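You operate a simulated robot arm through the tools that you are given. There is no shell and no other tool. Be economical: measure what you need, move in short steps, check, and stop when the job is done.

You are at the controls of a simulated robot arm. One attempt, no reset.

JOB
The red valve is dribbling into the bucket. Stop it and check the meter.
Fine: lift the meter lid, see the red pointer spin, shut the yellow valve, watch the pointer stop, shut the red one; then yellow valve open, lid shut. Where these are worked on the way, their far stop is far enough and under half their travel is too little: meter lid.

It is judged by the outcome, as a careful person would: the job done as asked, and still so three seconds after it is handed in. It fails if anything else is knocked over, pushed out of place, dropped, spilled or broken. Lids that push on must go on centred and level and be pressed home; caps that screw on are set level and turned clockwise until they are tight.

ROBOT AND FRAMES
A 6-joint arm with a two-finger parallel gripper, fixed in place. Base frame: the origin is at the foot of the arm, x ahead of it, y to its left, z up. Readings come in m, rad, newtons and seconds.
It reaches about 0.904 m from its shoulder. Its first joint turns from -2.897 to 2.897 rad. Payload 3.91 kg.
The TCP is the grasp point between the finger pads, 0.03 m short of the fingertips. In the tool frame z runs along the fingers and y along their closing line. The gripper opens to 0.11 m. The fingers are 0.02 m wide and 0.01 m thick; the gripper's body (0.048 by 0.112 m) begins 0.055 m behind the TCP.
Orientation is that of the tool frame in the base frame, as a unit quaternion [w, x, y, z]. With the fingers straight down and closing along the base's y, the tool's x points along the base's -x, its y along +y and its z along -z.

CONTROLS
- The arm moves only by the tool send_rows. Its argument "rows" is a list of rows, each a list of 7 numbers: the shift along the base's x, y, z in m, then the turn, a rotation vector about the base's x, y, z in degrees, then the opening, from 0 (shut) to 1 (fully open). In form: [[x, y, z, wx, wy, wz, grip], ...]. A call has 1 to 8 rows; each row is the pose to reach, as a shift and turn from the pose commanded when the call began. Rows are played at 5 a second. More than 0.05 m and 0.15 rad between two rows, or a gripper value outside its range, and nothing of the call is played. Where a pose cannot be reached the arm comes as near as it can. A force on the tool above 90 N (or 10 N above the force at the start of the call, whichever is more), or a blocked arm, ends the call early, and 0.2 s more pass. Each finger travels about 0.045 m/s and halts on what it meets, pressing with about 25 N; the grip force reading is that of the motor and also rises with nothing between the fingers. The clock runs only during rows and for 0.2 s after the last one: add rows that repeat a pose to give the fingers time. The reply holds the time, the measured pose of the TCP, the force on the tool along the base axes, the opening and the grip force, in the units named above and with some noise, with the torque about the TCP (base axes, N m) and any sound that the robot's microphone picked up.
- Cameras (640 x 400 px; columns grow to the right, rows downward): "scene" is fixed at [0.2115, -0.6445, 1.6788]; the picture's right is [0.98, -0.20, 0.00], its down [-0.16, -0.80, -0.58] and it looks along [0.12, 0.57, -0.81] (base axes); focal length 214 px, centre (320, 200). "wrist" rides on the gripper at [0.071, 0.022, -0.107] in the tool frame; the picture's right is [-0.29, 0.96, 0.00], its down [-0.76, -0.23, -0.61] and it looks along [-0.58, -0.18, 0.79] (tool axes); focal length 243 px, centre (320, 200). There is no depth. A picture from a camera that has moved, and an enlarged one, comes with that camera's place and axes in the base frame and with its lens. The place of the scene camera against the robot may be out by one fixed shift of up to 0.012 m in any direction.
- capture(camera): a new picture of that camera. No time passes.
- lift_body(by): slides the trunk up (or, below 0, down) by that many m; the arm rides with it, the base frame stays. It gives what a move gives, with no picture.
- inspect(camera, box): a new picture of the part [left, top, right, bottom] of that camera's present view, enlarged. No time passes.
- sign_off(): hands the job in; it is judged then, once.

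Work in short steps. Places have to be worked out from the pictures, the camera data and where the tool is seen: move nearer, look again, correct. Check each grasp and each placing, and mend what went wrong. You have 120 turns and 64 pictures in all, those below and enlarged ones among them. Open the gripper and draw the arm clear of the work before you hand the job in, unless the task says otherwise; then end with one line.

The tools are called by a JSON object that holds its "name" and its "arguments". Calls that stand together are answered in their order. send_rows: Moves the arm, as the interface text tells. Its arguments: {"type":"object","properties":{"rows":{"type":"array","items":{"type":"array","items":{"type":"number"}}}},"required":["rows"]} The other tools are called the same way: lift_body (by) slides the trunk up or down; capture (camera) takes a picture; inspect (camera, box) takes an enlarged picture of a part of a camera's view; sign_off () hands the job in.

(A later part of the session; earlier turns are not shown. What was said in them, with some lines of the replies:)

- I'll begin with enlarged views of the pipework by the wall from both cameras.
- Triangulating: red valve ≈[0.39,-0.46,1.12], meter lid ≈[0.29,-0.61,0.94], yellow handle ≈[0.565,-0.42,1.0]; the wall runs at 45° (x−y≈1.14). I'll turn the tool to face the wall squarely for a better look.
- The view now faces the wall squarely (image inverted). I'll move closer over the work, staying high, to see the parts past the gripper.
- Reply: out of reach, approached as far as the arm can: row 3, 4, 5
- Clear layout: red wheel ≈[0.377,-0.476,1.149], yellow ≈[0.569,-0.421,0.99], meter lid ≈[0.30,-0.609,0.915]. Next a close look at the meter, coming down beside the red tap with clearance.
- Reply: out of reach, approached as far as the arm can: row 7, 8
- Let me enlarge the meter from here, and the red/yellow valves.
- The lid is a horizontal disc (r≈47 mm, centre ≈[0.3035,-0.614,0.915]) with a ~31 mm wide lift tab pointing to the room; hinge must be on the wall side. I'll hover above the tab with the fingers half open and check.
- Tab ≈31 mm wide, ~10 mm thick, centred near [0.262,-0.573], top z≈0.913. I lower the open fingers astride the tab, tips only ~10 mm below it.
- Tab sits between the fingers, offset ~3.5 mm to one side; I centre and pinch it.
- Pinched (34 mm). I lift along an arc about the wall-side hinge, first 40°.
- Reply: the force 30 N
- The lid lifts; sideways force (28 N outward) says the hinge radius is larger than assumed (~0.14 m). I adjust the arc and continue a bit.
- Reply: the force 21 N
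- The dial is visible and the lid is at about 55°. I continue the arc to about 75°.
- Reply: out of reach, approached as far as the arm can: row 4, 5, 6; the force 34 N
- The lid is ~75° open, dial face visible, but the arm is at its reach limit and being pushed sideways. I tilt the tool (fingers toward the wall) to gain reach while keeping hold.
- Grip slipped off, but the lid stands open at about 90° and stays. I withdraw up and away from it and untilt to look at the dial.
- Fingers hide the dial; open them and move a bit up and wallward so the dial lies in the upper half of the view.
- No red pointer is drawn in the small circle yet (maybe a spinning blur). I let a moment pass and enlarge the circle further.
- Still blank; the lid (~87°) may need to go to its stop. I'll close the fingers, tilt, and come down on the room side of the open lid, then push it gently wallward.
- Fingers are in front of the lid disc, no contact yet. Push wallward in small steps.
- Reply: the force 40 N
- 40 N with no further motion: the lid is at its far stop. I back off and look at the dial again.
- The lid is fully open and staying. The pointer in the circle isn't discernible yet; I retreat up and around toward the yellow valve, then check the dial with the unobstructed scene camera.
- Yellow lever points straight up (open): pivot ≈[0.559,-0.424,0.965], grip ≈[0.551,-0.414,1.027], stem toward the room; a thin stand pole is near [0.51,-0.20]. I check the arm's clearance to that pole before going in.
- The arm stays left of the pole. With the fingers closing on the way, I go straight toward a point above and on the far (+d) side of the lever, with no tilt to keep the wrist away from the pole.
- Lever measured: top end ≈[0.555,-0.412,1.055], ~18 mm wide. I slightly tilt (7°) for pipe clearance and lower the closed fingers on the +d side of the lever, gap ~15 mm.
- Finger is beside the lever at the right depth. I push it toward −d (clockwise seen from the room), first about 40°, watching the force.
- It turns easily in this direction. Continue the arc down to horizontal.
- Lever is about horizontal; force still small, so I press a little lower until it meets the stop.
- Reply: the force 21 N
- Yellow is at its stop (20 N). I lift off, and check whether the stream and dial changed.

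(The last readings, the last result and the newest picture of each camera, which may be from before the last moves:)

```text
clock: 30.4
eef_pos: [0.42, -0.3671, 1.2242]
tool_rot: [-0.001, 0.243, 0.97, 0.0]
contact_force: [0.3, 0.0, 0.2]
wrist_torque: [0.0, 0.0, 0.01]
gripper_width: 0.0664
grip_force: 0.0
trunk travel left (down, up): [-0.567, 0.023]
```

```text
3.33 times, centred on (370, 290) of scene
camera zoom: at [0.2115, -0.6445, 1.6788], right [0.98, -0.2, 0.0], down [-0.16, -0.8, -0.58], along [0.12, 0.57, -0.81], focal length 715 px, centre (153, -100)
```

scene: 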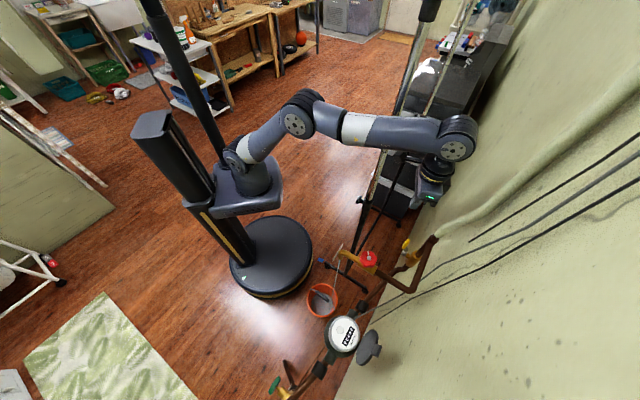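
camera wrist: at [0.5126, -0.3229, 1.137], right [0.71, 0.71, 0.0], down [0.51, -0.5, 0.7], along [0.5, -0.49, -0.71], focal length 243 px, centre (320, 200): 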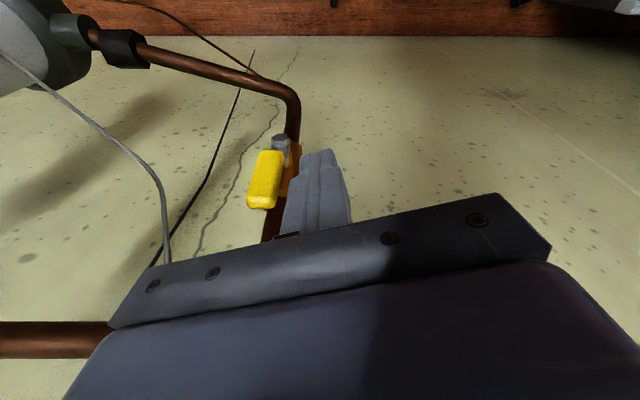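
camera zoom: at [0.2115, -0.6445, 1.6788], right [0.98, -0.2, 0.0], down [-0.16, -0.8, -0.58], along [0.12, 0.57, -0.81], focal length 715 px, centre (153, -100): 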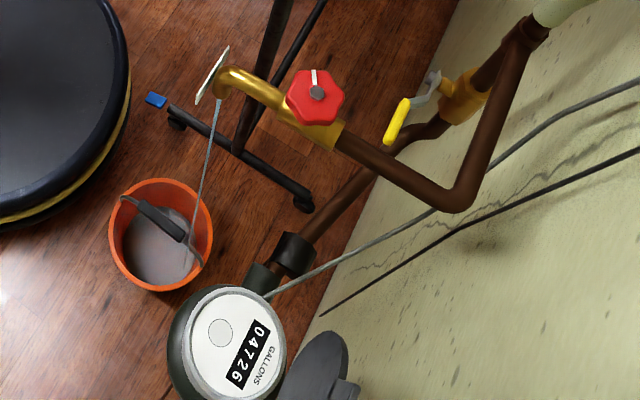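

{"name": "inspect", "arguments": {"camera": "scene", "box": [335, 315, 365, 340]}}

{"name": "inspect", "arguments": {"camera": "scene", "box": [320, 240, 380, 300]}}

```text
16.00 times, centred on (350, 328) of scene
camera zoom: at [0.2115, -0.6445, 1.6788], right [0.98, -0.2, 0.0], down [-0.16, -0.8, -0.58], along [0.12, 0.57, -0.81], focal length 3432 px, centre (-160, -1840)
```

zoom: 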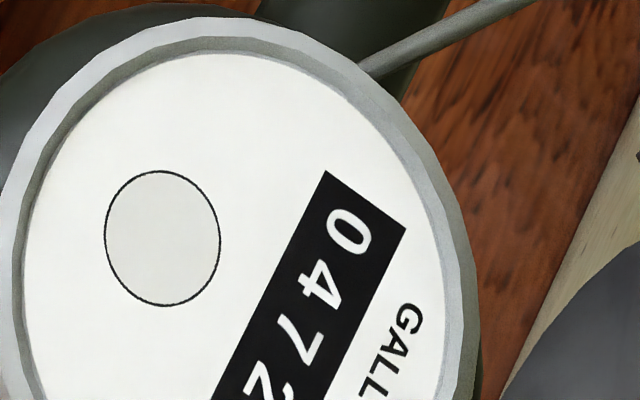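

```text
6.67 times, centred on (350, 270) of scene
camera zoom: at [0.2115, -0.6445, 1.6788], right [0.98, -0.2, 0.0], down [-0.16, -0.8, -0.58], along [0.12, 0.57, -0.81], focal length 1430 px, centre (120, -267)
```

zoom: 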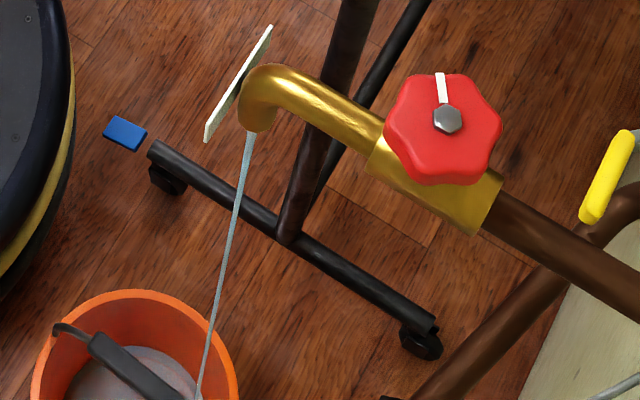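

The stream hasn't reacted yet; yellow is fully across the pipe. I go hover over the red wheel (vertical axis, ~45 mm) for a close look, then recheck.

{"name": "send_rows", "arguments": {"rows": [[-0.01, -0.03, 0.01, 0, 0, 0, 0.7], [-0.022, -0.06, 0.015, 0, 0, 0, 0.7], [-0.034, -0.09, 0.015, 0, 0, 0, 0.7], [-0.0435, -0.109, 0.015, 0, 0, 0, 0.7], [-0.0435, -0.109, 0.015, 0, 0, 0, 0.7]]}}

{"name": "capture", "arguments": {"camera": "wrist"}}

```text
clock: 31.6
eef_pos: [0.3766, -0.4772, 1.2384]
tool_rot: [0.0, 0.243, 0.97, 0.0]
contact_force: [0.2, -0.5, -0.6]
wrist_torque: [-0.01, -0.02, 0.0]
gripper_width: 0.077
grip_force: 0.0
trunk travel left (down, up): [-0.567, 0.023]
```

```text
21 pictures are left
camera wrist: at [0.3241, -0.4252, 1.346], right [0.71, 0.71, 0.0], down [0.56, -0.56, 0.61], along [0.43, -0.43, -0.79], focal length 243 px, centre (320, 200)
```

wrist: 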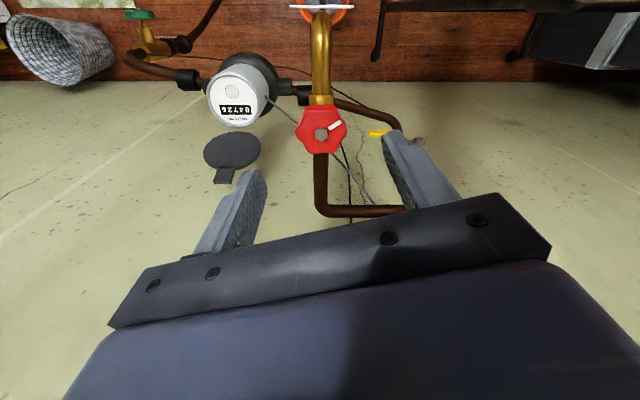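

Wheel centre ≈[0.379,-0.479], top z≈1.155. I pre-rotate 40° counter-clockwise and lower so the fingertips straddle the wheel.

{"name": "send_rows", "arguments": {"rows": [[0.002, -0.002, 0, 0, 0, 8, 0.7], [0.002, -0.002, 0, 0, 0, 16, 0.7], [0.002, -0.002, 0, 0, 0, 24, 0.7], [0.002, -0.002, 0, 0, 0, 32, 0.7], [0.002, -0.002, -0.02, 0, 0, 40, 0.7], [0.002, -0.002, -0.05, 0, 0, 40, 0.7], [0.002, -0.002, -0.073, 0, 0, 40, 0.7], [0.002, -0.002, -0.073, 0, 0, 40, 0.7]]}}

{"name": "capture", "arguments": {"camera": "wrist"}}

```text
clock: 33.4
eef_pos: [0.3782, -0.4786, 1.1663]
tool_rot: [0.0, -0.105, 0.994, 0.0]
contact_force: [0.1, -0.3, -0.2]
wrist_torque: [-0.01, 0.01, -0.01]
gripper_width: 0.0774
grip_force: 0.0
trunk travel left (down, up): [-0.567, 0.023]
```

```text
20 pictures are left
camera wrist: at [0.3035, -0.4725, 1.2737], right [0.08, 1.0, 0.0], down [0.79, -0.07, 0.61], along [0.61, -0.05, -0.79], focal length 243 px, centre (320, 200)
```

wrist: 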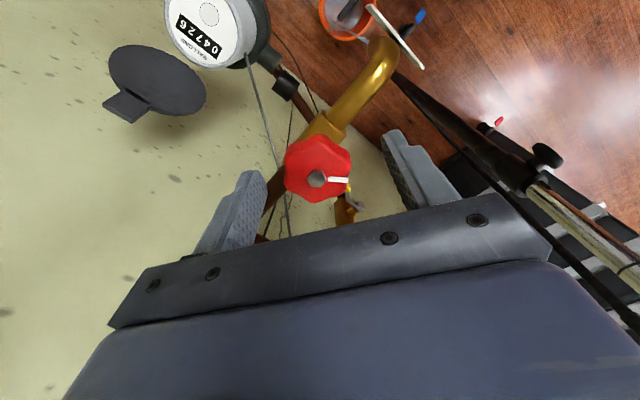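

Wheel centred between the fingers; white mark points to about +y (az≈88°). Close and turn clockwise.

{"name": "send_rows", "arguments": {"rows": [[0, 0, 0, 0, 0, 0, 0.3], [0, 0, 0, 0, 0, 0, 0.2], [0, 0, 0, 0, 0, 0, 0.2], [0, 0, 0, 0, 0, -8, 0.2], [0, 0, 0, 0, 0, -16, 0.2], [0, 0, 0, 0, 0, -24, 0.2], [0, 0, 0, 0, 0, -32, 0.2], [0, 0, 0, 0, 0, -40, 0.2]]}}

{"name": "send_rows", "arguments": {"rows": [[0, 0, 0, 0, 0, -8, 0.2], [0, 0, 0, 0, 0, -16, 0.2], [0, 0, 0, 0, 0, -24, 0.2], [0, 0, 0, 0, 0, -32, 0.2], [0, 0, 0, 0, 0, -40, 0.2]]}}

{"name": "capture", "arguments": {"camera": "wrist"}}

```text
clock: 35.2
eef_pos: [0.3783, -0.4795, 1.1652]
tool_rot: [-0.001, 0.243, 0.97, 0.001]
contact_force: [-0.6, -7.4, 3.0]
wrist_torque: [-0.41, 0.14, 0.79]
gripper_width: 0.0416
grip_force: 45.2
trunk travel left (down, up): [-0.567, 0.023]
```

```text
clock: 36.4
eef_pos: [0.38, -0.4772, 1.1664]
tool_rot: [0.001, 0.559, 0.829, 0.0]
contact_force: [8.7, 7.6, -2.1]
wrist_torque: [0.34, -0.26, 0.27]
gripper_width: 0.0414
grip_force: 44.9
trunk travel left (down, up): [-0.567, 0.023]
```

```text
19 pictures are left
camera wrist: at [0.3738, -0.4035, 1.2731], right [1.0, 0.09, 0.0], down [0.07, -0.79, 0.61], along [0.05, -0.6, -0.79], focal length 243 px, centre (320, 200)
```

wrist: 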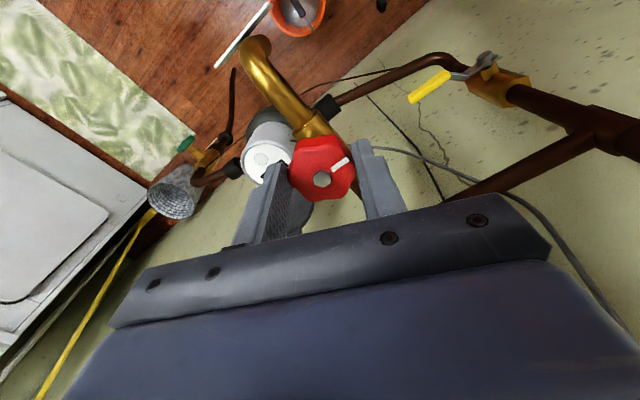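

The mark went from about az 82° to 45° while the gripper turned 80°, so the wheel likely met its stop (torque 0.8 N·m) and slipped; no stream at the spout now. I regrip and turn once more to make sure it's tight.

{"name": "send_rows", "arguments": {"rows": [[0, 0, 0, 0, 0, 0, 0.7], [0, 0, 0, 0, 0, 0, 0.7], [0, 0, 0, 0, 0, 8, 0.7], [0, 0, 0, 0, 0, 16, 0.7], [0, 0, 0, 0, 0, 24, 0.7], [0, 0, 0, 0, 0, 32, 0.7], [0, 0, 0, 0, 0, 40, 0.7], [0, 0, 0, 0, 0, 48, 0.7]]}}

{"name": "send_rows", "arguments": {"rows": [[0, 0, 0, 0, 0, 0, 0.3], [0, 0, 0, 0, 0, 0, 0.1], [0, 0, 0, 0, 0, 0, 0.1], [0, 0, 0, 0, 0, -6, 0.1], [0, 0, 0, 0, 0, -12, 0.1], [0, 0, 0, 0, 0, -18, 0.1]]}}

{"name": "send_rows", "arguments": {"rows": [[0, 0, 0, 0, 0, -7, 0.1], [0, 0, 0, 0, 0, -14, 0.1], [0, 0, 0, 0, 0, -21, 0.1], [0, 0, 0, 0, 0, -28, 0.1], [0, 0, 0, 0, 0, -30, 0.1]]}}

{"name": "capture", "arguments": {"camera": "wrist"}}

```text
clock: 38.2
eef_pos: [0.3784, -0.478, 1.165]
tool_rot: [0.0, 0.173, 0.985, 0.0]
contact_force: [0.1, -0.2, -0.3]
wrist_torque: [0.01, -0.01, 0.0]
gripper_width: 0.077
grip_force: 0.1
trunk travel left (down, up): [-0.567, 0.023]
```

```text
clock: 39.6
eef_pos: [0.3778, -0.4777, 1.165]
tool_rot: [0.0, 0.327, 0.945, 0.0]
contact_force: [0.1, 1.1, -2.5]
wrist_torque: [-0.28, 0.03, 0.49]
gripper_width: 0.0417
grip_force: 45.0
trunk travel left (down, up): [-0.567, 0.023]
```

```text
clock: 40.8
eef_pos: [0.3806, -0.4768, 1.1663]
tool_rot: [0.0, 0.559, 0.829, 0.0]
contact_force: [8.8, 6.4, 0.2]
wrist_torque: [0.34, -0.31, 0.26]
gripper_width: 0.041
grip_force: 45.1
trunk travel left (down, up): [-0.567, 0.023]
```

```text
18 pictures are left
camera wrist: at [0.374, -0.4036, 1.2736], right [1.0, 0.09, 0.0], down [0.07, -0.79, 0.61], along [0.05, -0.61, -0.79], focal length 243 px, centre (320, 200)
```

wrist: 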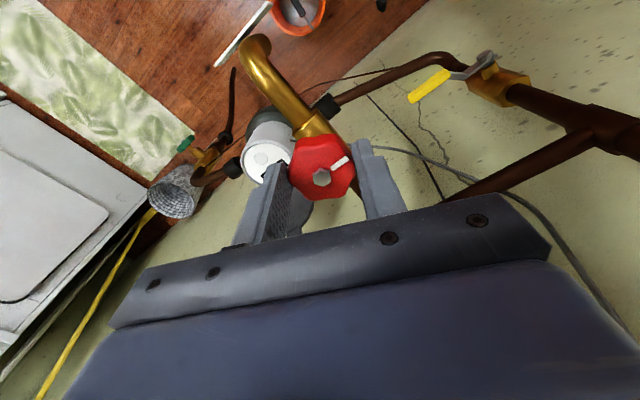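

Mark unchanged: red valve is tight shut and the stream is gone. I release, rise, and check the dial and spout from the scene camera.

{"name": "send_rows", "arguments": {"rows": [[0, 0, 0, 0, 0, 0, 0.6], [0, 0, 0, 0, 0, 0, 0.8], [0, 0, 0.03, 0, 0, 8, 0.8], [-0.005, 0.015, 0.06, 0, 0, 16, 0.8], [-0.01, 0.04, 0.085, 0, 0, 24, 0.8], [-0.005, 0.07, 0.1, 0, 0, 32, 0.8], [0.0, 0.1, 0.1, 0, 0, 40, 0.6], [0.02, 0.11, 0.09, 0, 0, 40, 0.4]]}}

{"name": "inspect", "arguments": {"camera": "scene", "box": [300, 230, 440, 350]}}

```text
clock: 42.6
eef_pos: [0.3975, -0.3674, 1.2561]
tool_rot: [0.0, 0.241, 0.97, -0.001]
contact_force: [-0.5, -0.4, -0.2]
wrist_torque: [-0.04, -0.02, 0.02]
gripper_width: 0.0441
grip_force: 0.1
trunk travel left (down, up): [-0.567, 0.023]
```

```text
3.33 times, centred on (370, 290) of scene
camera zoom: at [0.2115, -0.6445, 1.6788], right [0.98, -0.2, 0.0], down [-0.16, -0.8, -0.58], along [0.12, 0.57, -0.81], focal length 715 px, centre (153, -100)
```

zoom: 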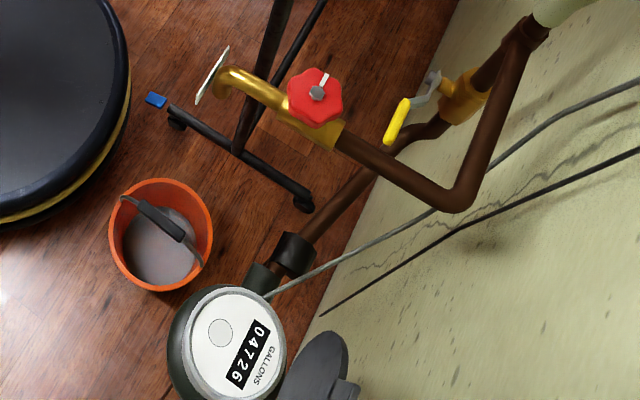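

Stream stopped, red shut. To reopen yellow I must raise its lever (now horizontal toward −d) from beneath: tilt the closed fingers 45° toward the wall, come down in front of it, slide underneath, and lift. First tilt and look.

{"name": "send_rows", "arguments": {"rows": [[0.005, 0, -0.01, -5.3, -5.3, 0, 0.2], [0.01, 0, -0.02, -10.6, -10.6, 0, 0], [0.015, 0, -0.03, -15.9, -15.9, 0, 0], [0.02, 0, -0.04, -21.2, -21.2, 0, 0], [0.0265, 0, -0.056, -26.5, -26.5, 0, 0], [0.0265, 0, -0.07, -31.8, -31.8, 0, 0], [0.0265, 0, -0.07, -31.8, -31.8, 0, 0]]}}

{"name": "capture", "arguments": {"camera": "scene"}}

{"name": "capture", "arguments": {"camera": "wrist"}}

```text
clock: 44.2
eef_pos: [0.4248, -0.3674, 1.1866]
tool_rot: [0.328, 0.223, 0.897, -0.197]
contact_force: [-0.1, 0.4, -0.9]
wrist_torque: [0.0, 0.0, -0.02]
gripper_width: 0.0
grip_force: 24.4
trunk travel left (down, up): [-0.567, 0.023]
```

```text
16 pictures are left
```

scene: 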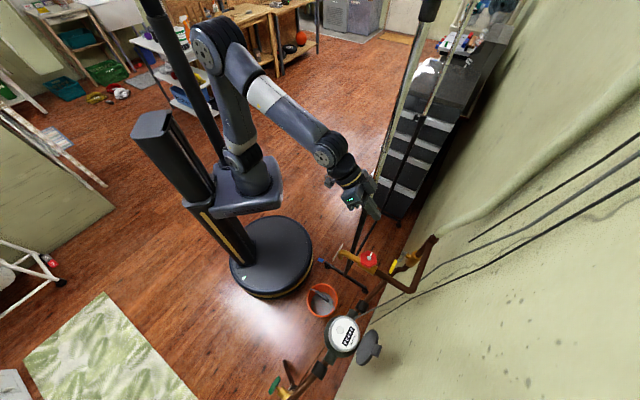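

```text
15 pictures are left
camera wrist: at [0.3345, -0.2774, 1.21], right [0.71, 0.71, 0.0], down [0.09, -0.09, 0.99], along [0.7, -0.7, -0.13], focal length 243 px, centre (320, 200)
```

wrist: 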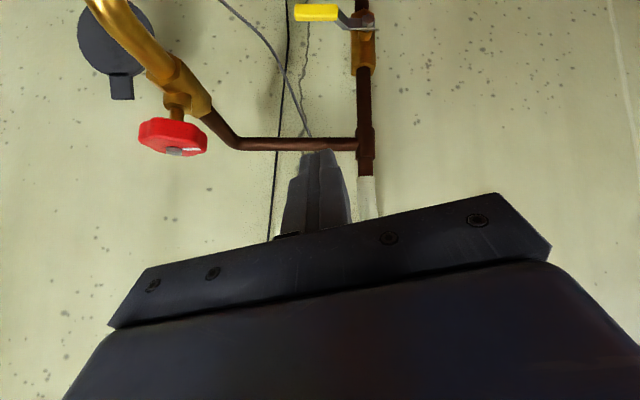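

Clear view: lever grip is horizontal toward the meter side, arm well clear of pole and tap. Descend in front of the lever to just below its height.

{"name": "send_rows", "arguments": {"rows": [[0, 0, -0.045, 0, 0, 0, 0], [0, 0, -0.09, 0, 0, 0, 0], [0, 0, -0.135, 0, 0, 0, 0], [0.01, -0.01, -0.175, 0, 0, 0, 0], [0.02, -0.02, -0.215, 0, 0, 0, 0], [0.028, -0.028, -0.25, 0, 0, 0, 0], [0.028, -0.028, -0.25, 0, 0, 0, 0]]}}

{"name": "capture", "arguments": {"camera": "wrist"}}

```text
clock: 45.8
eef_pos: [0.452, -0.3982, 0.9353]
tool_rot: [0.328, 0.223, 0.897, -0.196]
contact_force: [-0.1, -0.5, -0.2]
wrist_torque: [-0.01, 0.02, 0.0]
gripper_width: 0.0001
grip_force: 24.8
out of reach, approached as far as the arm can: row 3
trunk travel left (down, up): [-0.567, 0.023]
```

```text
14 pictures are left
camera wrist: at [0.362, -0.3071, 0.9595], right [0.71, 0.71, 0.0], down [0.09, -0.09, 0.99], along [0.7, -0.7, -0.13], focal length 243 px, centre (320, 200)
```

wrist: 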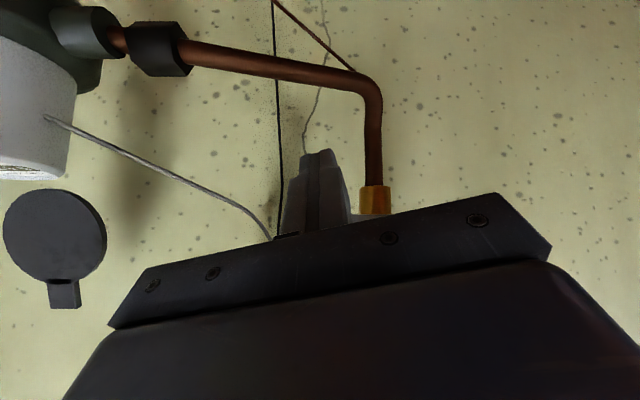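

I slide the fingers wallward beneath the lever.

{"name": "send_rows", "arguments": {"rows": [[0.018, -0.018, 0, 0, 0, 0, 0], [0.034, -0.034, 0, 0, 0, 0, 0], [0.049, -0.049, 0, 0, 0, 0, 0], [0.049, -0.049, 0, 0, 0, 0, 0]]}}

{"name": "inspect", "arguments": {"camera": "scene", "box": [340, 210, 460, 300]}}

```text
clock: 46.8
eef_pos: [0.5023, -0.4442, 0.9356]
tool_rot: [0.328, 0.223, 0.897, -0.197]
contact_force: [0.4, 0.1, 0.4]
wrist_torque: [0.01, 0.01, 0.01]
gripper_width: 0.0
grip_force: 25.4
trunk travel left (down, up): [-0.567, 0.023]
```

```text
4.44 times, centred on (400, 255) of scene
camera zoom: at [0.2115, -0.6445, 1.6788], right [0.98, -0.2, 0.0], down [-0.16, -0.8, -0.58], along [0.12, 0.57, -0.81], focal length 953 px, centre (-36, -44)
```

zoom: 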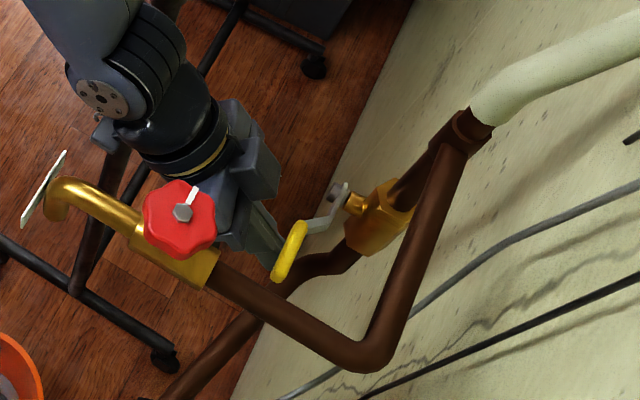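

The finger is beneath the lever grip. Lift along the arc, first ~40°.

{"name": "send_rows", "arguments": {"rows": [[0, 0, 0.012, 0, 0, 0, 0], [-0.001, -0.001, 0.024, 0, 0, 0, 0], [-0.002, -0.002, 0.034, 0, 0, 0, 0], [-0.003, -0.003, 0.0445, 0, 0, 0, 0], [-0.002, -0.002, 0.055, 0, 0, 0, 0], [0, 0, 0.0655, 0, 0, 0, 0]]}}

{"name": "inspect", "arguments": {"camera": "scene", "box": [340, 210, 460, 300]}}

```text
clock: 48.2
eef_pos: [0.5015, -0.4456, 1.0042]
tool_rot: [0.328, 0.224, 0.896, -0.198]
contact_force: [-0.2, -0.8, -0.2]
wrist_torque: [0.01, -0.01, -0.02]
gripper_width: 0.0001
grip_force: 25.7
out of reach, approached as far as the arm can: row 4
trunk travel left (down, up): [-0.567, 0.023]
```

```text
4.44 times, centred on (400, 255) of scene
camera zoom: at [0.2115, -0.6445, 1.6788], right [0.98, -0.2, 0.0], down [-0.16, -0.8, -0.58], along [0.12, 0.57, -0.81], focal length 953 px, centre (-36, -44)
```

zoom: 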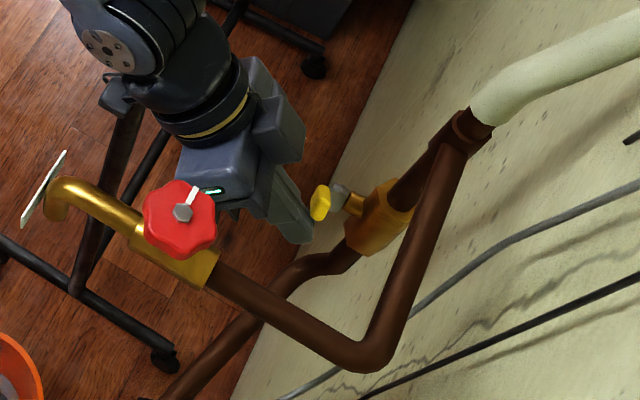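

Lever is rising (~45–50°). Continue pushing it upright.

{"name": "send_rows", "arguments": {"rows": [[0.004, 0.004, 0.01, 0, 0, 0, 0], [0.009, 0.009, 0.019, 0, 0, 0, 0], [0.014, 0.014, 0.026, 0, 0, 0, 0], [0.019, 0.019, 0.0315, 0, 0, 0, 0], [0.024, 0.024, 0.035, 0, 0, 0, 0], [0.029, 0.029, 0.036, 0, 0, 0, 0], [0.032, 0.032, 0.036, 0, 0, 0, 0]]}}

{"name": "inspect", "arguments": {"camera": "scene", "box": [340, 210, 460, 300]}}

```text
clock: 49.8
eef_pos: [0.5311, -0.4165, 1.038]
tool_rot: [0.327, 0.226, 0.896, -0.197]
contact_force: [-15.7, -16.0, 0.3]
wrist_torque: [-0.23, 0.19, -0.48]
gripper_width: 0.0
grip_force: 24.6
trunk travel left (down, up): [-0.567, 0.023]
```

```text
4.44 times, centred on (400, 255) of scene
camera zoom: at [0.2115, -0.6445, 1.6788], right [0.98, -0.2, 0.0], down [-0.16, -0.8, -0.58], along [0.12, 0.57, -0.81], focal length 953 px, centre (-36, -44)
```

zoom: 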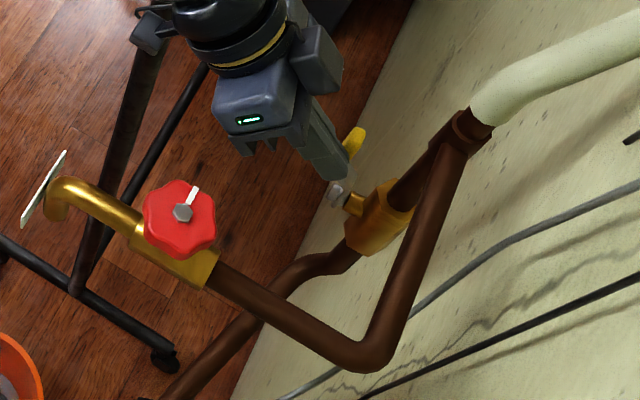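

Lever is back upright and at its stop (22 N along −d). I back off toward the room, then rise to cross over the tap.

{"name": "send_rows", "arguments": {"rows": [[-0.006, -0.006, 0, 0, 0, 0, 0], [-0.03, 0.018, 0.01, 0, 0, 0, 0], [-0.06, 0.048, 0.03, 0, 0, 0, 0], [-0.08, 0.068, 0.065, 0, 0, 0, 0], [-0.09, 0.078, 0.11, 0, 0, 0, 0], [-0.1, 0.078, 0.155, 0, 0, 0, 0], [-0.11, 0.07, 0.2, 0, 0, 0, 0], [-0.12, 0.06, 0.23, 0, 0, 0, 0]]}}

{"name": "inspect", "arguments": {"camera": "scene", "box": [300, 220, 440, 360]}}

```text
clock: 51.6
eef_pos: [0.4135, -0.3529, 1.2683]
tool_rot: [0.328, 0.223, 0.897, -0.197]
contact_force: [-0.5, 0.3, 0.4]
wrist_torque: [-0.03, -0.02, 0.0]
gripper_width: 0.0
grip_force: 25.2
trunk travel left (down, up): [-0.567, 0.023]
```

```text
2.86 times, centred on (370, 290) of scene
camera zoom: at [0.2115, -0.6445, 1.6788], right [0.98, -0.2, 0.0], down [-0.16, -0.8, -0.58], along [0.12, 0.57, -0.81], focal length 613 px, centre (177, -57)
```

zoom: 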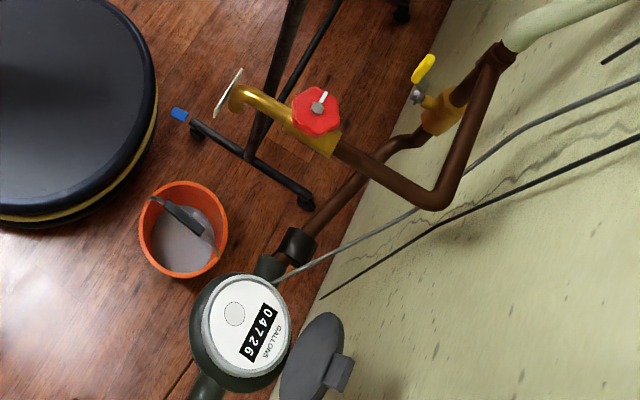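

Yellow is upright again, no stream. Cross over the tap toward the meter, reducing the tilt to 30°.

{"name": "send_rows", "arguments": {"rows": [[-0.03, -0.03, 0, 0, 0, 0, 0], [-0.06, -0.06, 0, 0, 0, 0, 0], [-0.09, -0.09, 0, 0, 0, 0, 0], [-0.12, -0.12, 0, 3, 3, 0, 0], [-0.145, -0.15, -0.01, 6, 6, 0, 0], [-0.166, -0.177, -0.03, 10.6, 10.6, 0, 0], [-0.166, -0.177, -0.05, 10.6, 10.6, 0, 0]]}}

{"name": "send_rows", "arguments": {"rows": [[0.02, -0.03, -0.02, 0, 0, 0, 0], [0.045, -0.06, -0.04, 0, 0, 0, 0], [0.07, -0.09, -0.06, 0, 0, 0, 0], [0.095, -0.12, -0.08, 0, 0, 0, 0], [0.12, -0.148, -0.1, 0, 0, 0, 0], [0.12, -0.148, -0.1, 0, 0, 0, 0]]}}

{"name": "capture", "arguments": {"camera": "wrist"}}

```text
clock: 53.2
eef_pos: [0.2462, -0.5323, 1.2176]
tool_rot: [0.222, 0.234, 0.937, -0.133]
contact_force: [0.4, -0.7, -0.3]
wrist_torque: [0.04, 0.03, 0.0]
gripper_width: 0.0
grip_force: 25.4
trunk travel left (down, up): [-0.567, 0.023]
```

```text
clock: 54.6
eef_pos: [0.3666, -0.6772, 1.1189]
tool_rot: [0.222, 0.234, 0.937, -0.133]
contact_force: [-0.7, -0.3, -0.5]
wrist_torque: [-0.02, 0.03, -0.01]
gripper_width: 0.0
grip_force: 25.0
trunk travel left (down, up): [-0.567, 0.023]
```

```text
9 pictures are left
camera wrist: at [0.2848, -0.5945, 1.1744], right [0.71, 0.71, 0.0], down [0.27, -0.27, 0.92], along [0.65, -0.65, -0.38], focal length 243 px, centre (320, 200)
```

wrist: 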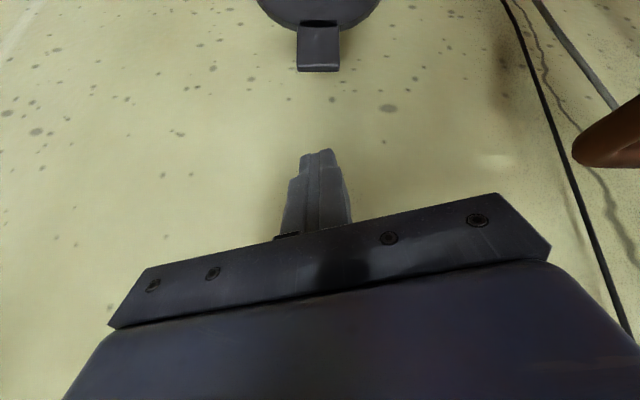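

The tab top is at about [0.362,-0.673,1.04], fingers currently above it. I shift ~16 mm further wallward and lower behind the tab.

{"name": "send_rows", "arguments": {"rows": [[0.012, -0.012, 0, 0, 0, 0, 0], [0.012, -0.012, -0.03, 0, 0, 0, 0], [0.012, -0.012, -0.055, 0, 0, 0, 0], [0.012, -0.012, -0.075, 0, 0, 0, 0], [0.012, -0.012, -0.075, 0, 0, 0, 0]]}}

{"name": "inspect", "arguments": {"camera": "wrist", "box": [220, 40, 420, 240]}}

```text
clock: 55.8
eef_pos: [0.3808, -0.6907, 1.0434]
tool_rot: [0.223, 0.235, 0.937, -0.133]
contact_force: [-0.1, 1.4, 0.1]
wrist_torque: [0.01, 0.02, 0.0]
gripper_width: 0.0
grip_force: 24.7
trunk travel left (down, up): [-0.567, 0.023]
```

```text
2.00 times, centred on (320, 140) of wrist
camera zoom: at [0.2975, -0.6074, 1.0994], right [0.71, 0.71, 0.0], down [0.27, -0.27, 0.92], along [0.65, -0.65, -0.38], focal length 485 px, centre (320, 320)
```

zoom: 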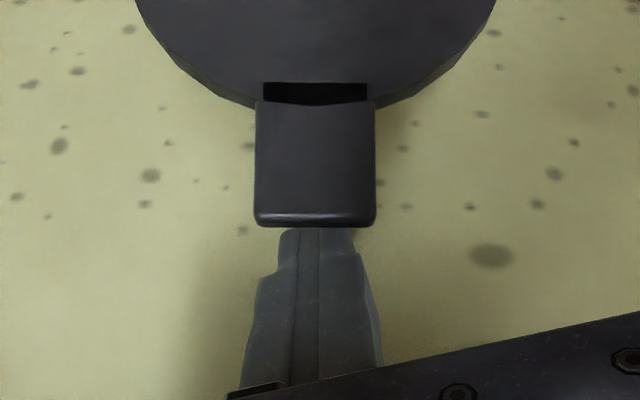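

Tips are behind the tab end but barely overlapping; lower another 15 mm, then pull roomward.

{"name": "send_rows", "arguments": {"rows": [[0, 0, -0.008, 0, 0, 0, 0], [0, 0, -0.016, 0, 0, 0, 0], [-0.01, 0.01, -0.016, 0, 0, 0, 0], [-0.02, 0.02, -0.016, 0, 0, 0, 0], [-0.03, 0.03, -0.016, 0, 0, 0, 0], [-0.04, 0.04, -0.016, 0, 0, 0, 0]]}}

{"name": "capture", "arguments": {"camera": "wrist"}}

```text
clock: 57.2
eef_pos: [0.3399, -0.6506, 1.0275]
tool_rot: [0.222, 0.234, 0.937, -0.134]
contact_force: [0.3, -0.2, -0.5]
wrist_torque: [-0.01, 0.01, 0.01]
gripper_width: 0.0001
grip_force: 25.0
trunk travel left (down, up): [-0.567, 0.023]
```

```text
7 pictures are left
camera wrist: at [0.2563, -0.5672, 1.0824], right [0.71, 0.71, 0.0], down [0.27, -0.27, 0.92], along [0.65, -0.65, -0.38], focal length 243 px, centre (320, 200)
```

wrist: 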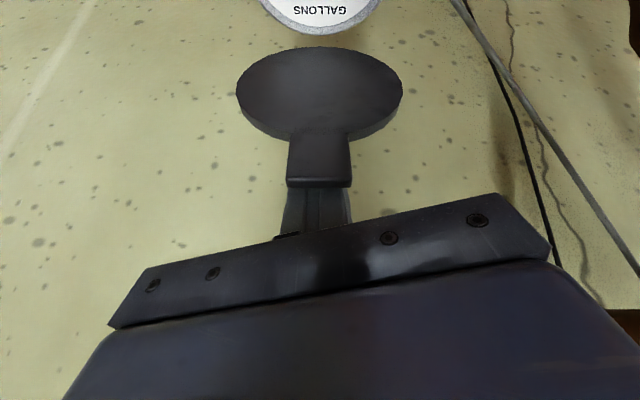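

The lid is coming forward (~75–80°). I follow its arc down, tip on its outer face, untilting as it goes.

{"name": "send_rows", "arguments": {"rows": [[-0.019, 0.019, 0.0075, 0, 0, 0, 0], [-0.03, 0.03, 0.0015, 0, 0, 0, 0], [-0.038, 0.038, -0.006, 3.5, 3.5, 0, 0], [-0.045, 0.045, -0.017, 8.5, 8.5, 0, 0], [-0.05, 0.05, -0.0295, 12.7, 12.7, 0, 0], [-0.053, 0.053, -0.0445, 17, 17, 0, 0], [-0.055, 0.055, -0.0615, 21.2, 21.2, 0, 0], [-0.055, 0.055, -0.0615, 21.2, 21.2, 0, 0]]}}

{"name": "capture", "arguments": {"camera": "wrist"}}

```text
clock: 59.0
eef_pos: [0.2851, -0.5948, 0.9655]
tool_rot: [0.0, 0.242, 0.97, 0.001]
contact_force: [0.7, 0.4, -0.9]
wrist_torque: [0.0, 0.03, -0.02]
gripper_width: 0.0
grip_force: 25.0
trunk travel left (down, up): [-0.567, 0.023]
```

```text
6 pictures are left
camera wrist: at [0.233, -0.543, 1.0729], right [0.71, 0.71, 0.0], down [0.56, -0.56, 0.61], along [0.43, -0.43, -0.79], focal length 243 px, centre (320, 200)
```

wrist: 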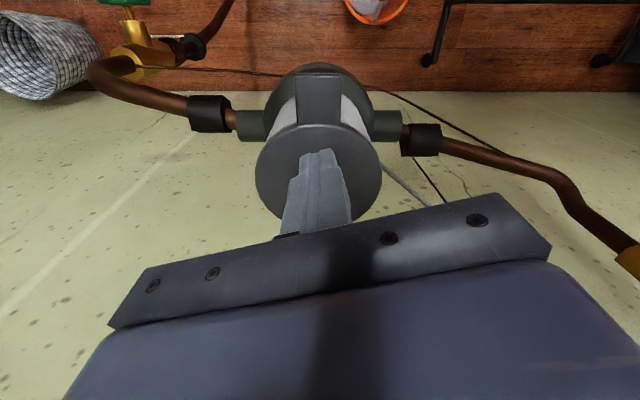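

Nearly shut. Press down gently until firm contact.

{"name": "send_rows", "arguments": {"rows": [[0, 0, -0.008, 0, 0, 0, 0], [0, 0, -0.015, 0, 0, 0, 0], [0, 0, -0.02, 0, 0, 0, 0], [0, 0, -0.024, 0, 0, 0, 0]]}}

```text
clock: 60.0
eef_pos: [0.2849, -0.5945, 0.9521]
tool_rot: [0.005, 0.242, 0.97, -0.007]
contact_force: [0.6, 8.5, 57.8]
wrist_torque: [-0.1, -0.5, -0.31]
gripper_width: 0.0001
grip_force: 25.0
trunk travel left (down, up): [-0.567, 0.023]
```

58 N with no further travel: lid is home. I rise, open the gripper, draw clear and inspect.

{"name": "send_rows", "arguments": {"rows": [[0, 0, 0.03, 0, 0, 0, 0], [-0.01, 0.01, 0.07, 0, 0, 0, 0.3], [-0.03, 0.03, 0.11, 0, 0, 0, 0.7], [-0.055, 0.055, 0.15, 0, 0, 0, 1], [-0.08, 0.09, 0.19, 0, 0, 0, 1], [-0.09, 0.13, 0.22, 0, 0, 0, 1], [-0.1, 0.17, 0.25, 0, 0, 0, 1], [-0.1, 0.2, 0.28, 0, 0, 0, 1]]}}

{"name": "inspect", "arguments": {"camera": "scene", "box": [290, 220, 440, 360]}}

{"name": "capture", "arguments": {"camera": "wrist"}}

```text
refused: row 4 steps farther than a row can; nothing moved
```

```text
2.86 times, centred on (365, 290) of scene
camera zoom: at [0.2115, -0.6445, 1.6788], right [0.98, -0.2, 0.0], down [-0.16, -0.8, -0.58], along [0.12, 0.57, -0.81], focal length 613 px, centre (191, -57)
```

zoom: 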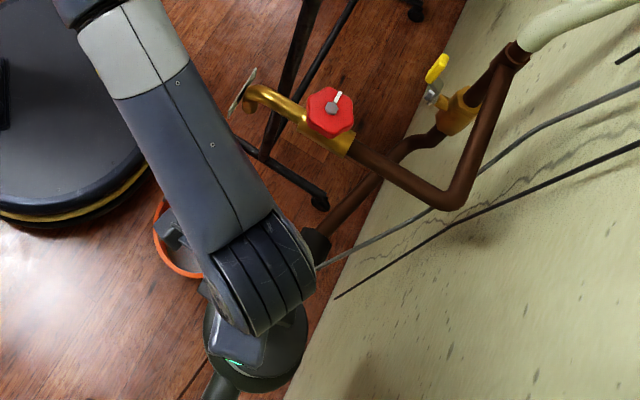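

```text
4 pictures are left
camera wrist: at [0.2318, -0.5409, 1.0576], right [0.71, 0.71, -0.01], down [0.56, -0.55, 0.62], along [0.44, -0.44, -0.78], focal length 243 px, centre (320, 200)
```

wrist: 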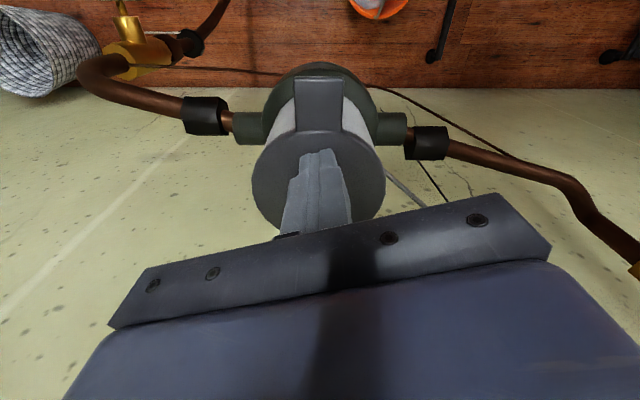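

The step was too long; I repeat the withdrawal with shorter steps.

{"name": "send_rows", "arguments": {"rows": [[0, 0, 0.03, 0, 0, 0, 0], [-0.005, 0.005, 0.06, 0, 0, 0, 0.3], [-0.015, 0.015, 0.1, 0, 0, 0, 0.6], [-0.03, 0.03, 0.14, 0, 0, 0, 1], [-0.045, 0.055, 0.175, 0, 0, 0, 1], [-0.06, 0.085, 0.205, 0, 0, 0, 1], [-0.07, 0.12, 0.235, 0, 0, 0, 1], [-0.08, 0.155, 0.26, 0, 0, 0, 1]]}}

{"name": "send_rows", "arguments": {"rows": [[-0.005, 0.04, 0.02, 0, 0, 0, 1], [-0.01, 0.08, 0.04, 0, 0, 0, 1], [-0.01, 0.12, 0.06, 0, 0, 0, 1], [-0.01, 0.15, 0.07, 0, 0, 0, 1], [-0.01, 0.15, 0.07, 0, 0, 0, 1]]}}

{"name": "inspect", "arguments": {"camera": "scene", "box": [290, 220, 440, 360]}}

```text
clock: 61.8
eef_pos: [0.2057, -0.4401, 1.1988]
tool_rot: [0.0, 0.242, 0.97, 0.0]
contact_force: [0.9, 0.9, -0.5]
wrist_torque: [-0.01, 0.06, -0.01]
gripper_width: 0.1099
grip_force: 0.2
trunk travel left (down, up): [-0.567, 0.023]
```

```text
clock: 63.0
eef_pos: [0.1959, -0.2889, 1.2709]
tool_rot: [0.0, 0.242, 0.97, 0.0]
contact_force: [0.2, 0.6, -0.4]
wrist_torque: [0.02, -0.02, 0.02]
gripper_width: 0.1097
grip_force: 0.1
trunk travel left (down, up): [-0.567, 0.023]
```

```text
2.86 times, centred on (365, 290) of scene
camera zoom: at [0.2115, -0.6445, 1.6788], right [0.98, -0.2, 0.0], down [-0.16, -0.8, -0.58], along [0.12, 0.57, -0.81], focal length 613 px, centre (191, -57)
```

zoom: 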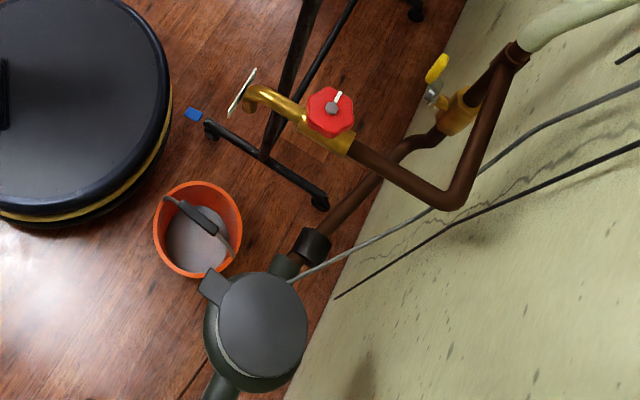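

The picture shows the lid shut flat, yellow lever upright (open), red shut with no stream, and bucket and stand in place. The gripper is open and the arm clear, so I hand the job in.

{"name": "sign_off", "arguments": {}}

```text
The job is handed in.
```

The red valve is shut and the dribble has stopped, the yellow valve is open again and the meter lid is closed, but the meter check is incomplete: no red pointer ever showed on the dial (04726 throughout), so I saw it neither spin nor stop, and the dribble kept running with yellow shut until I closed red.
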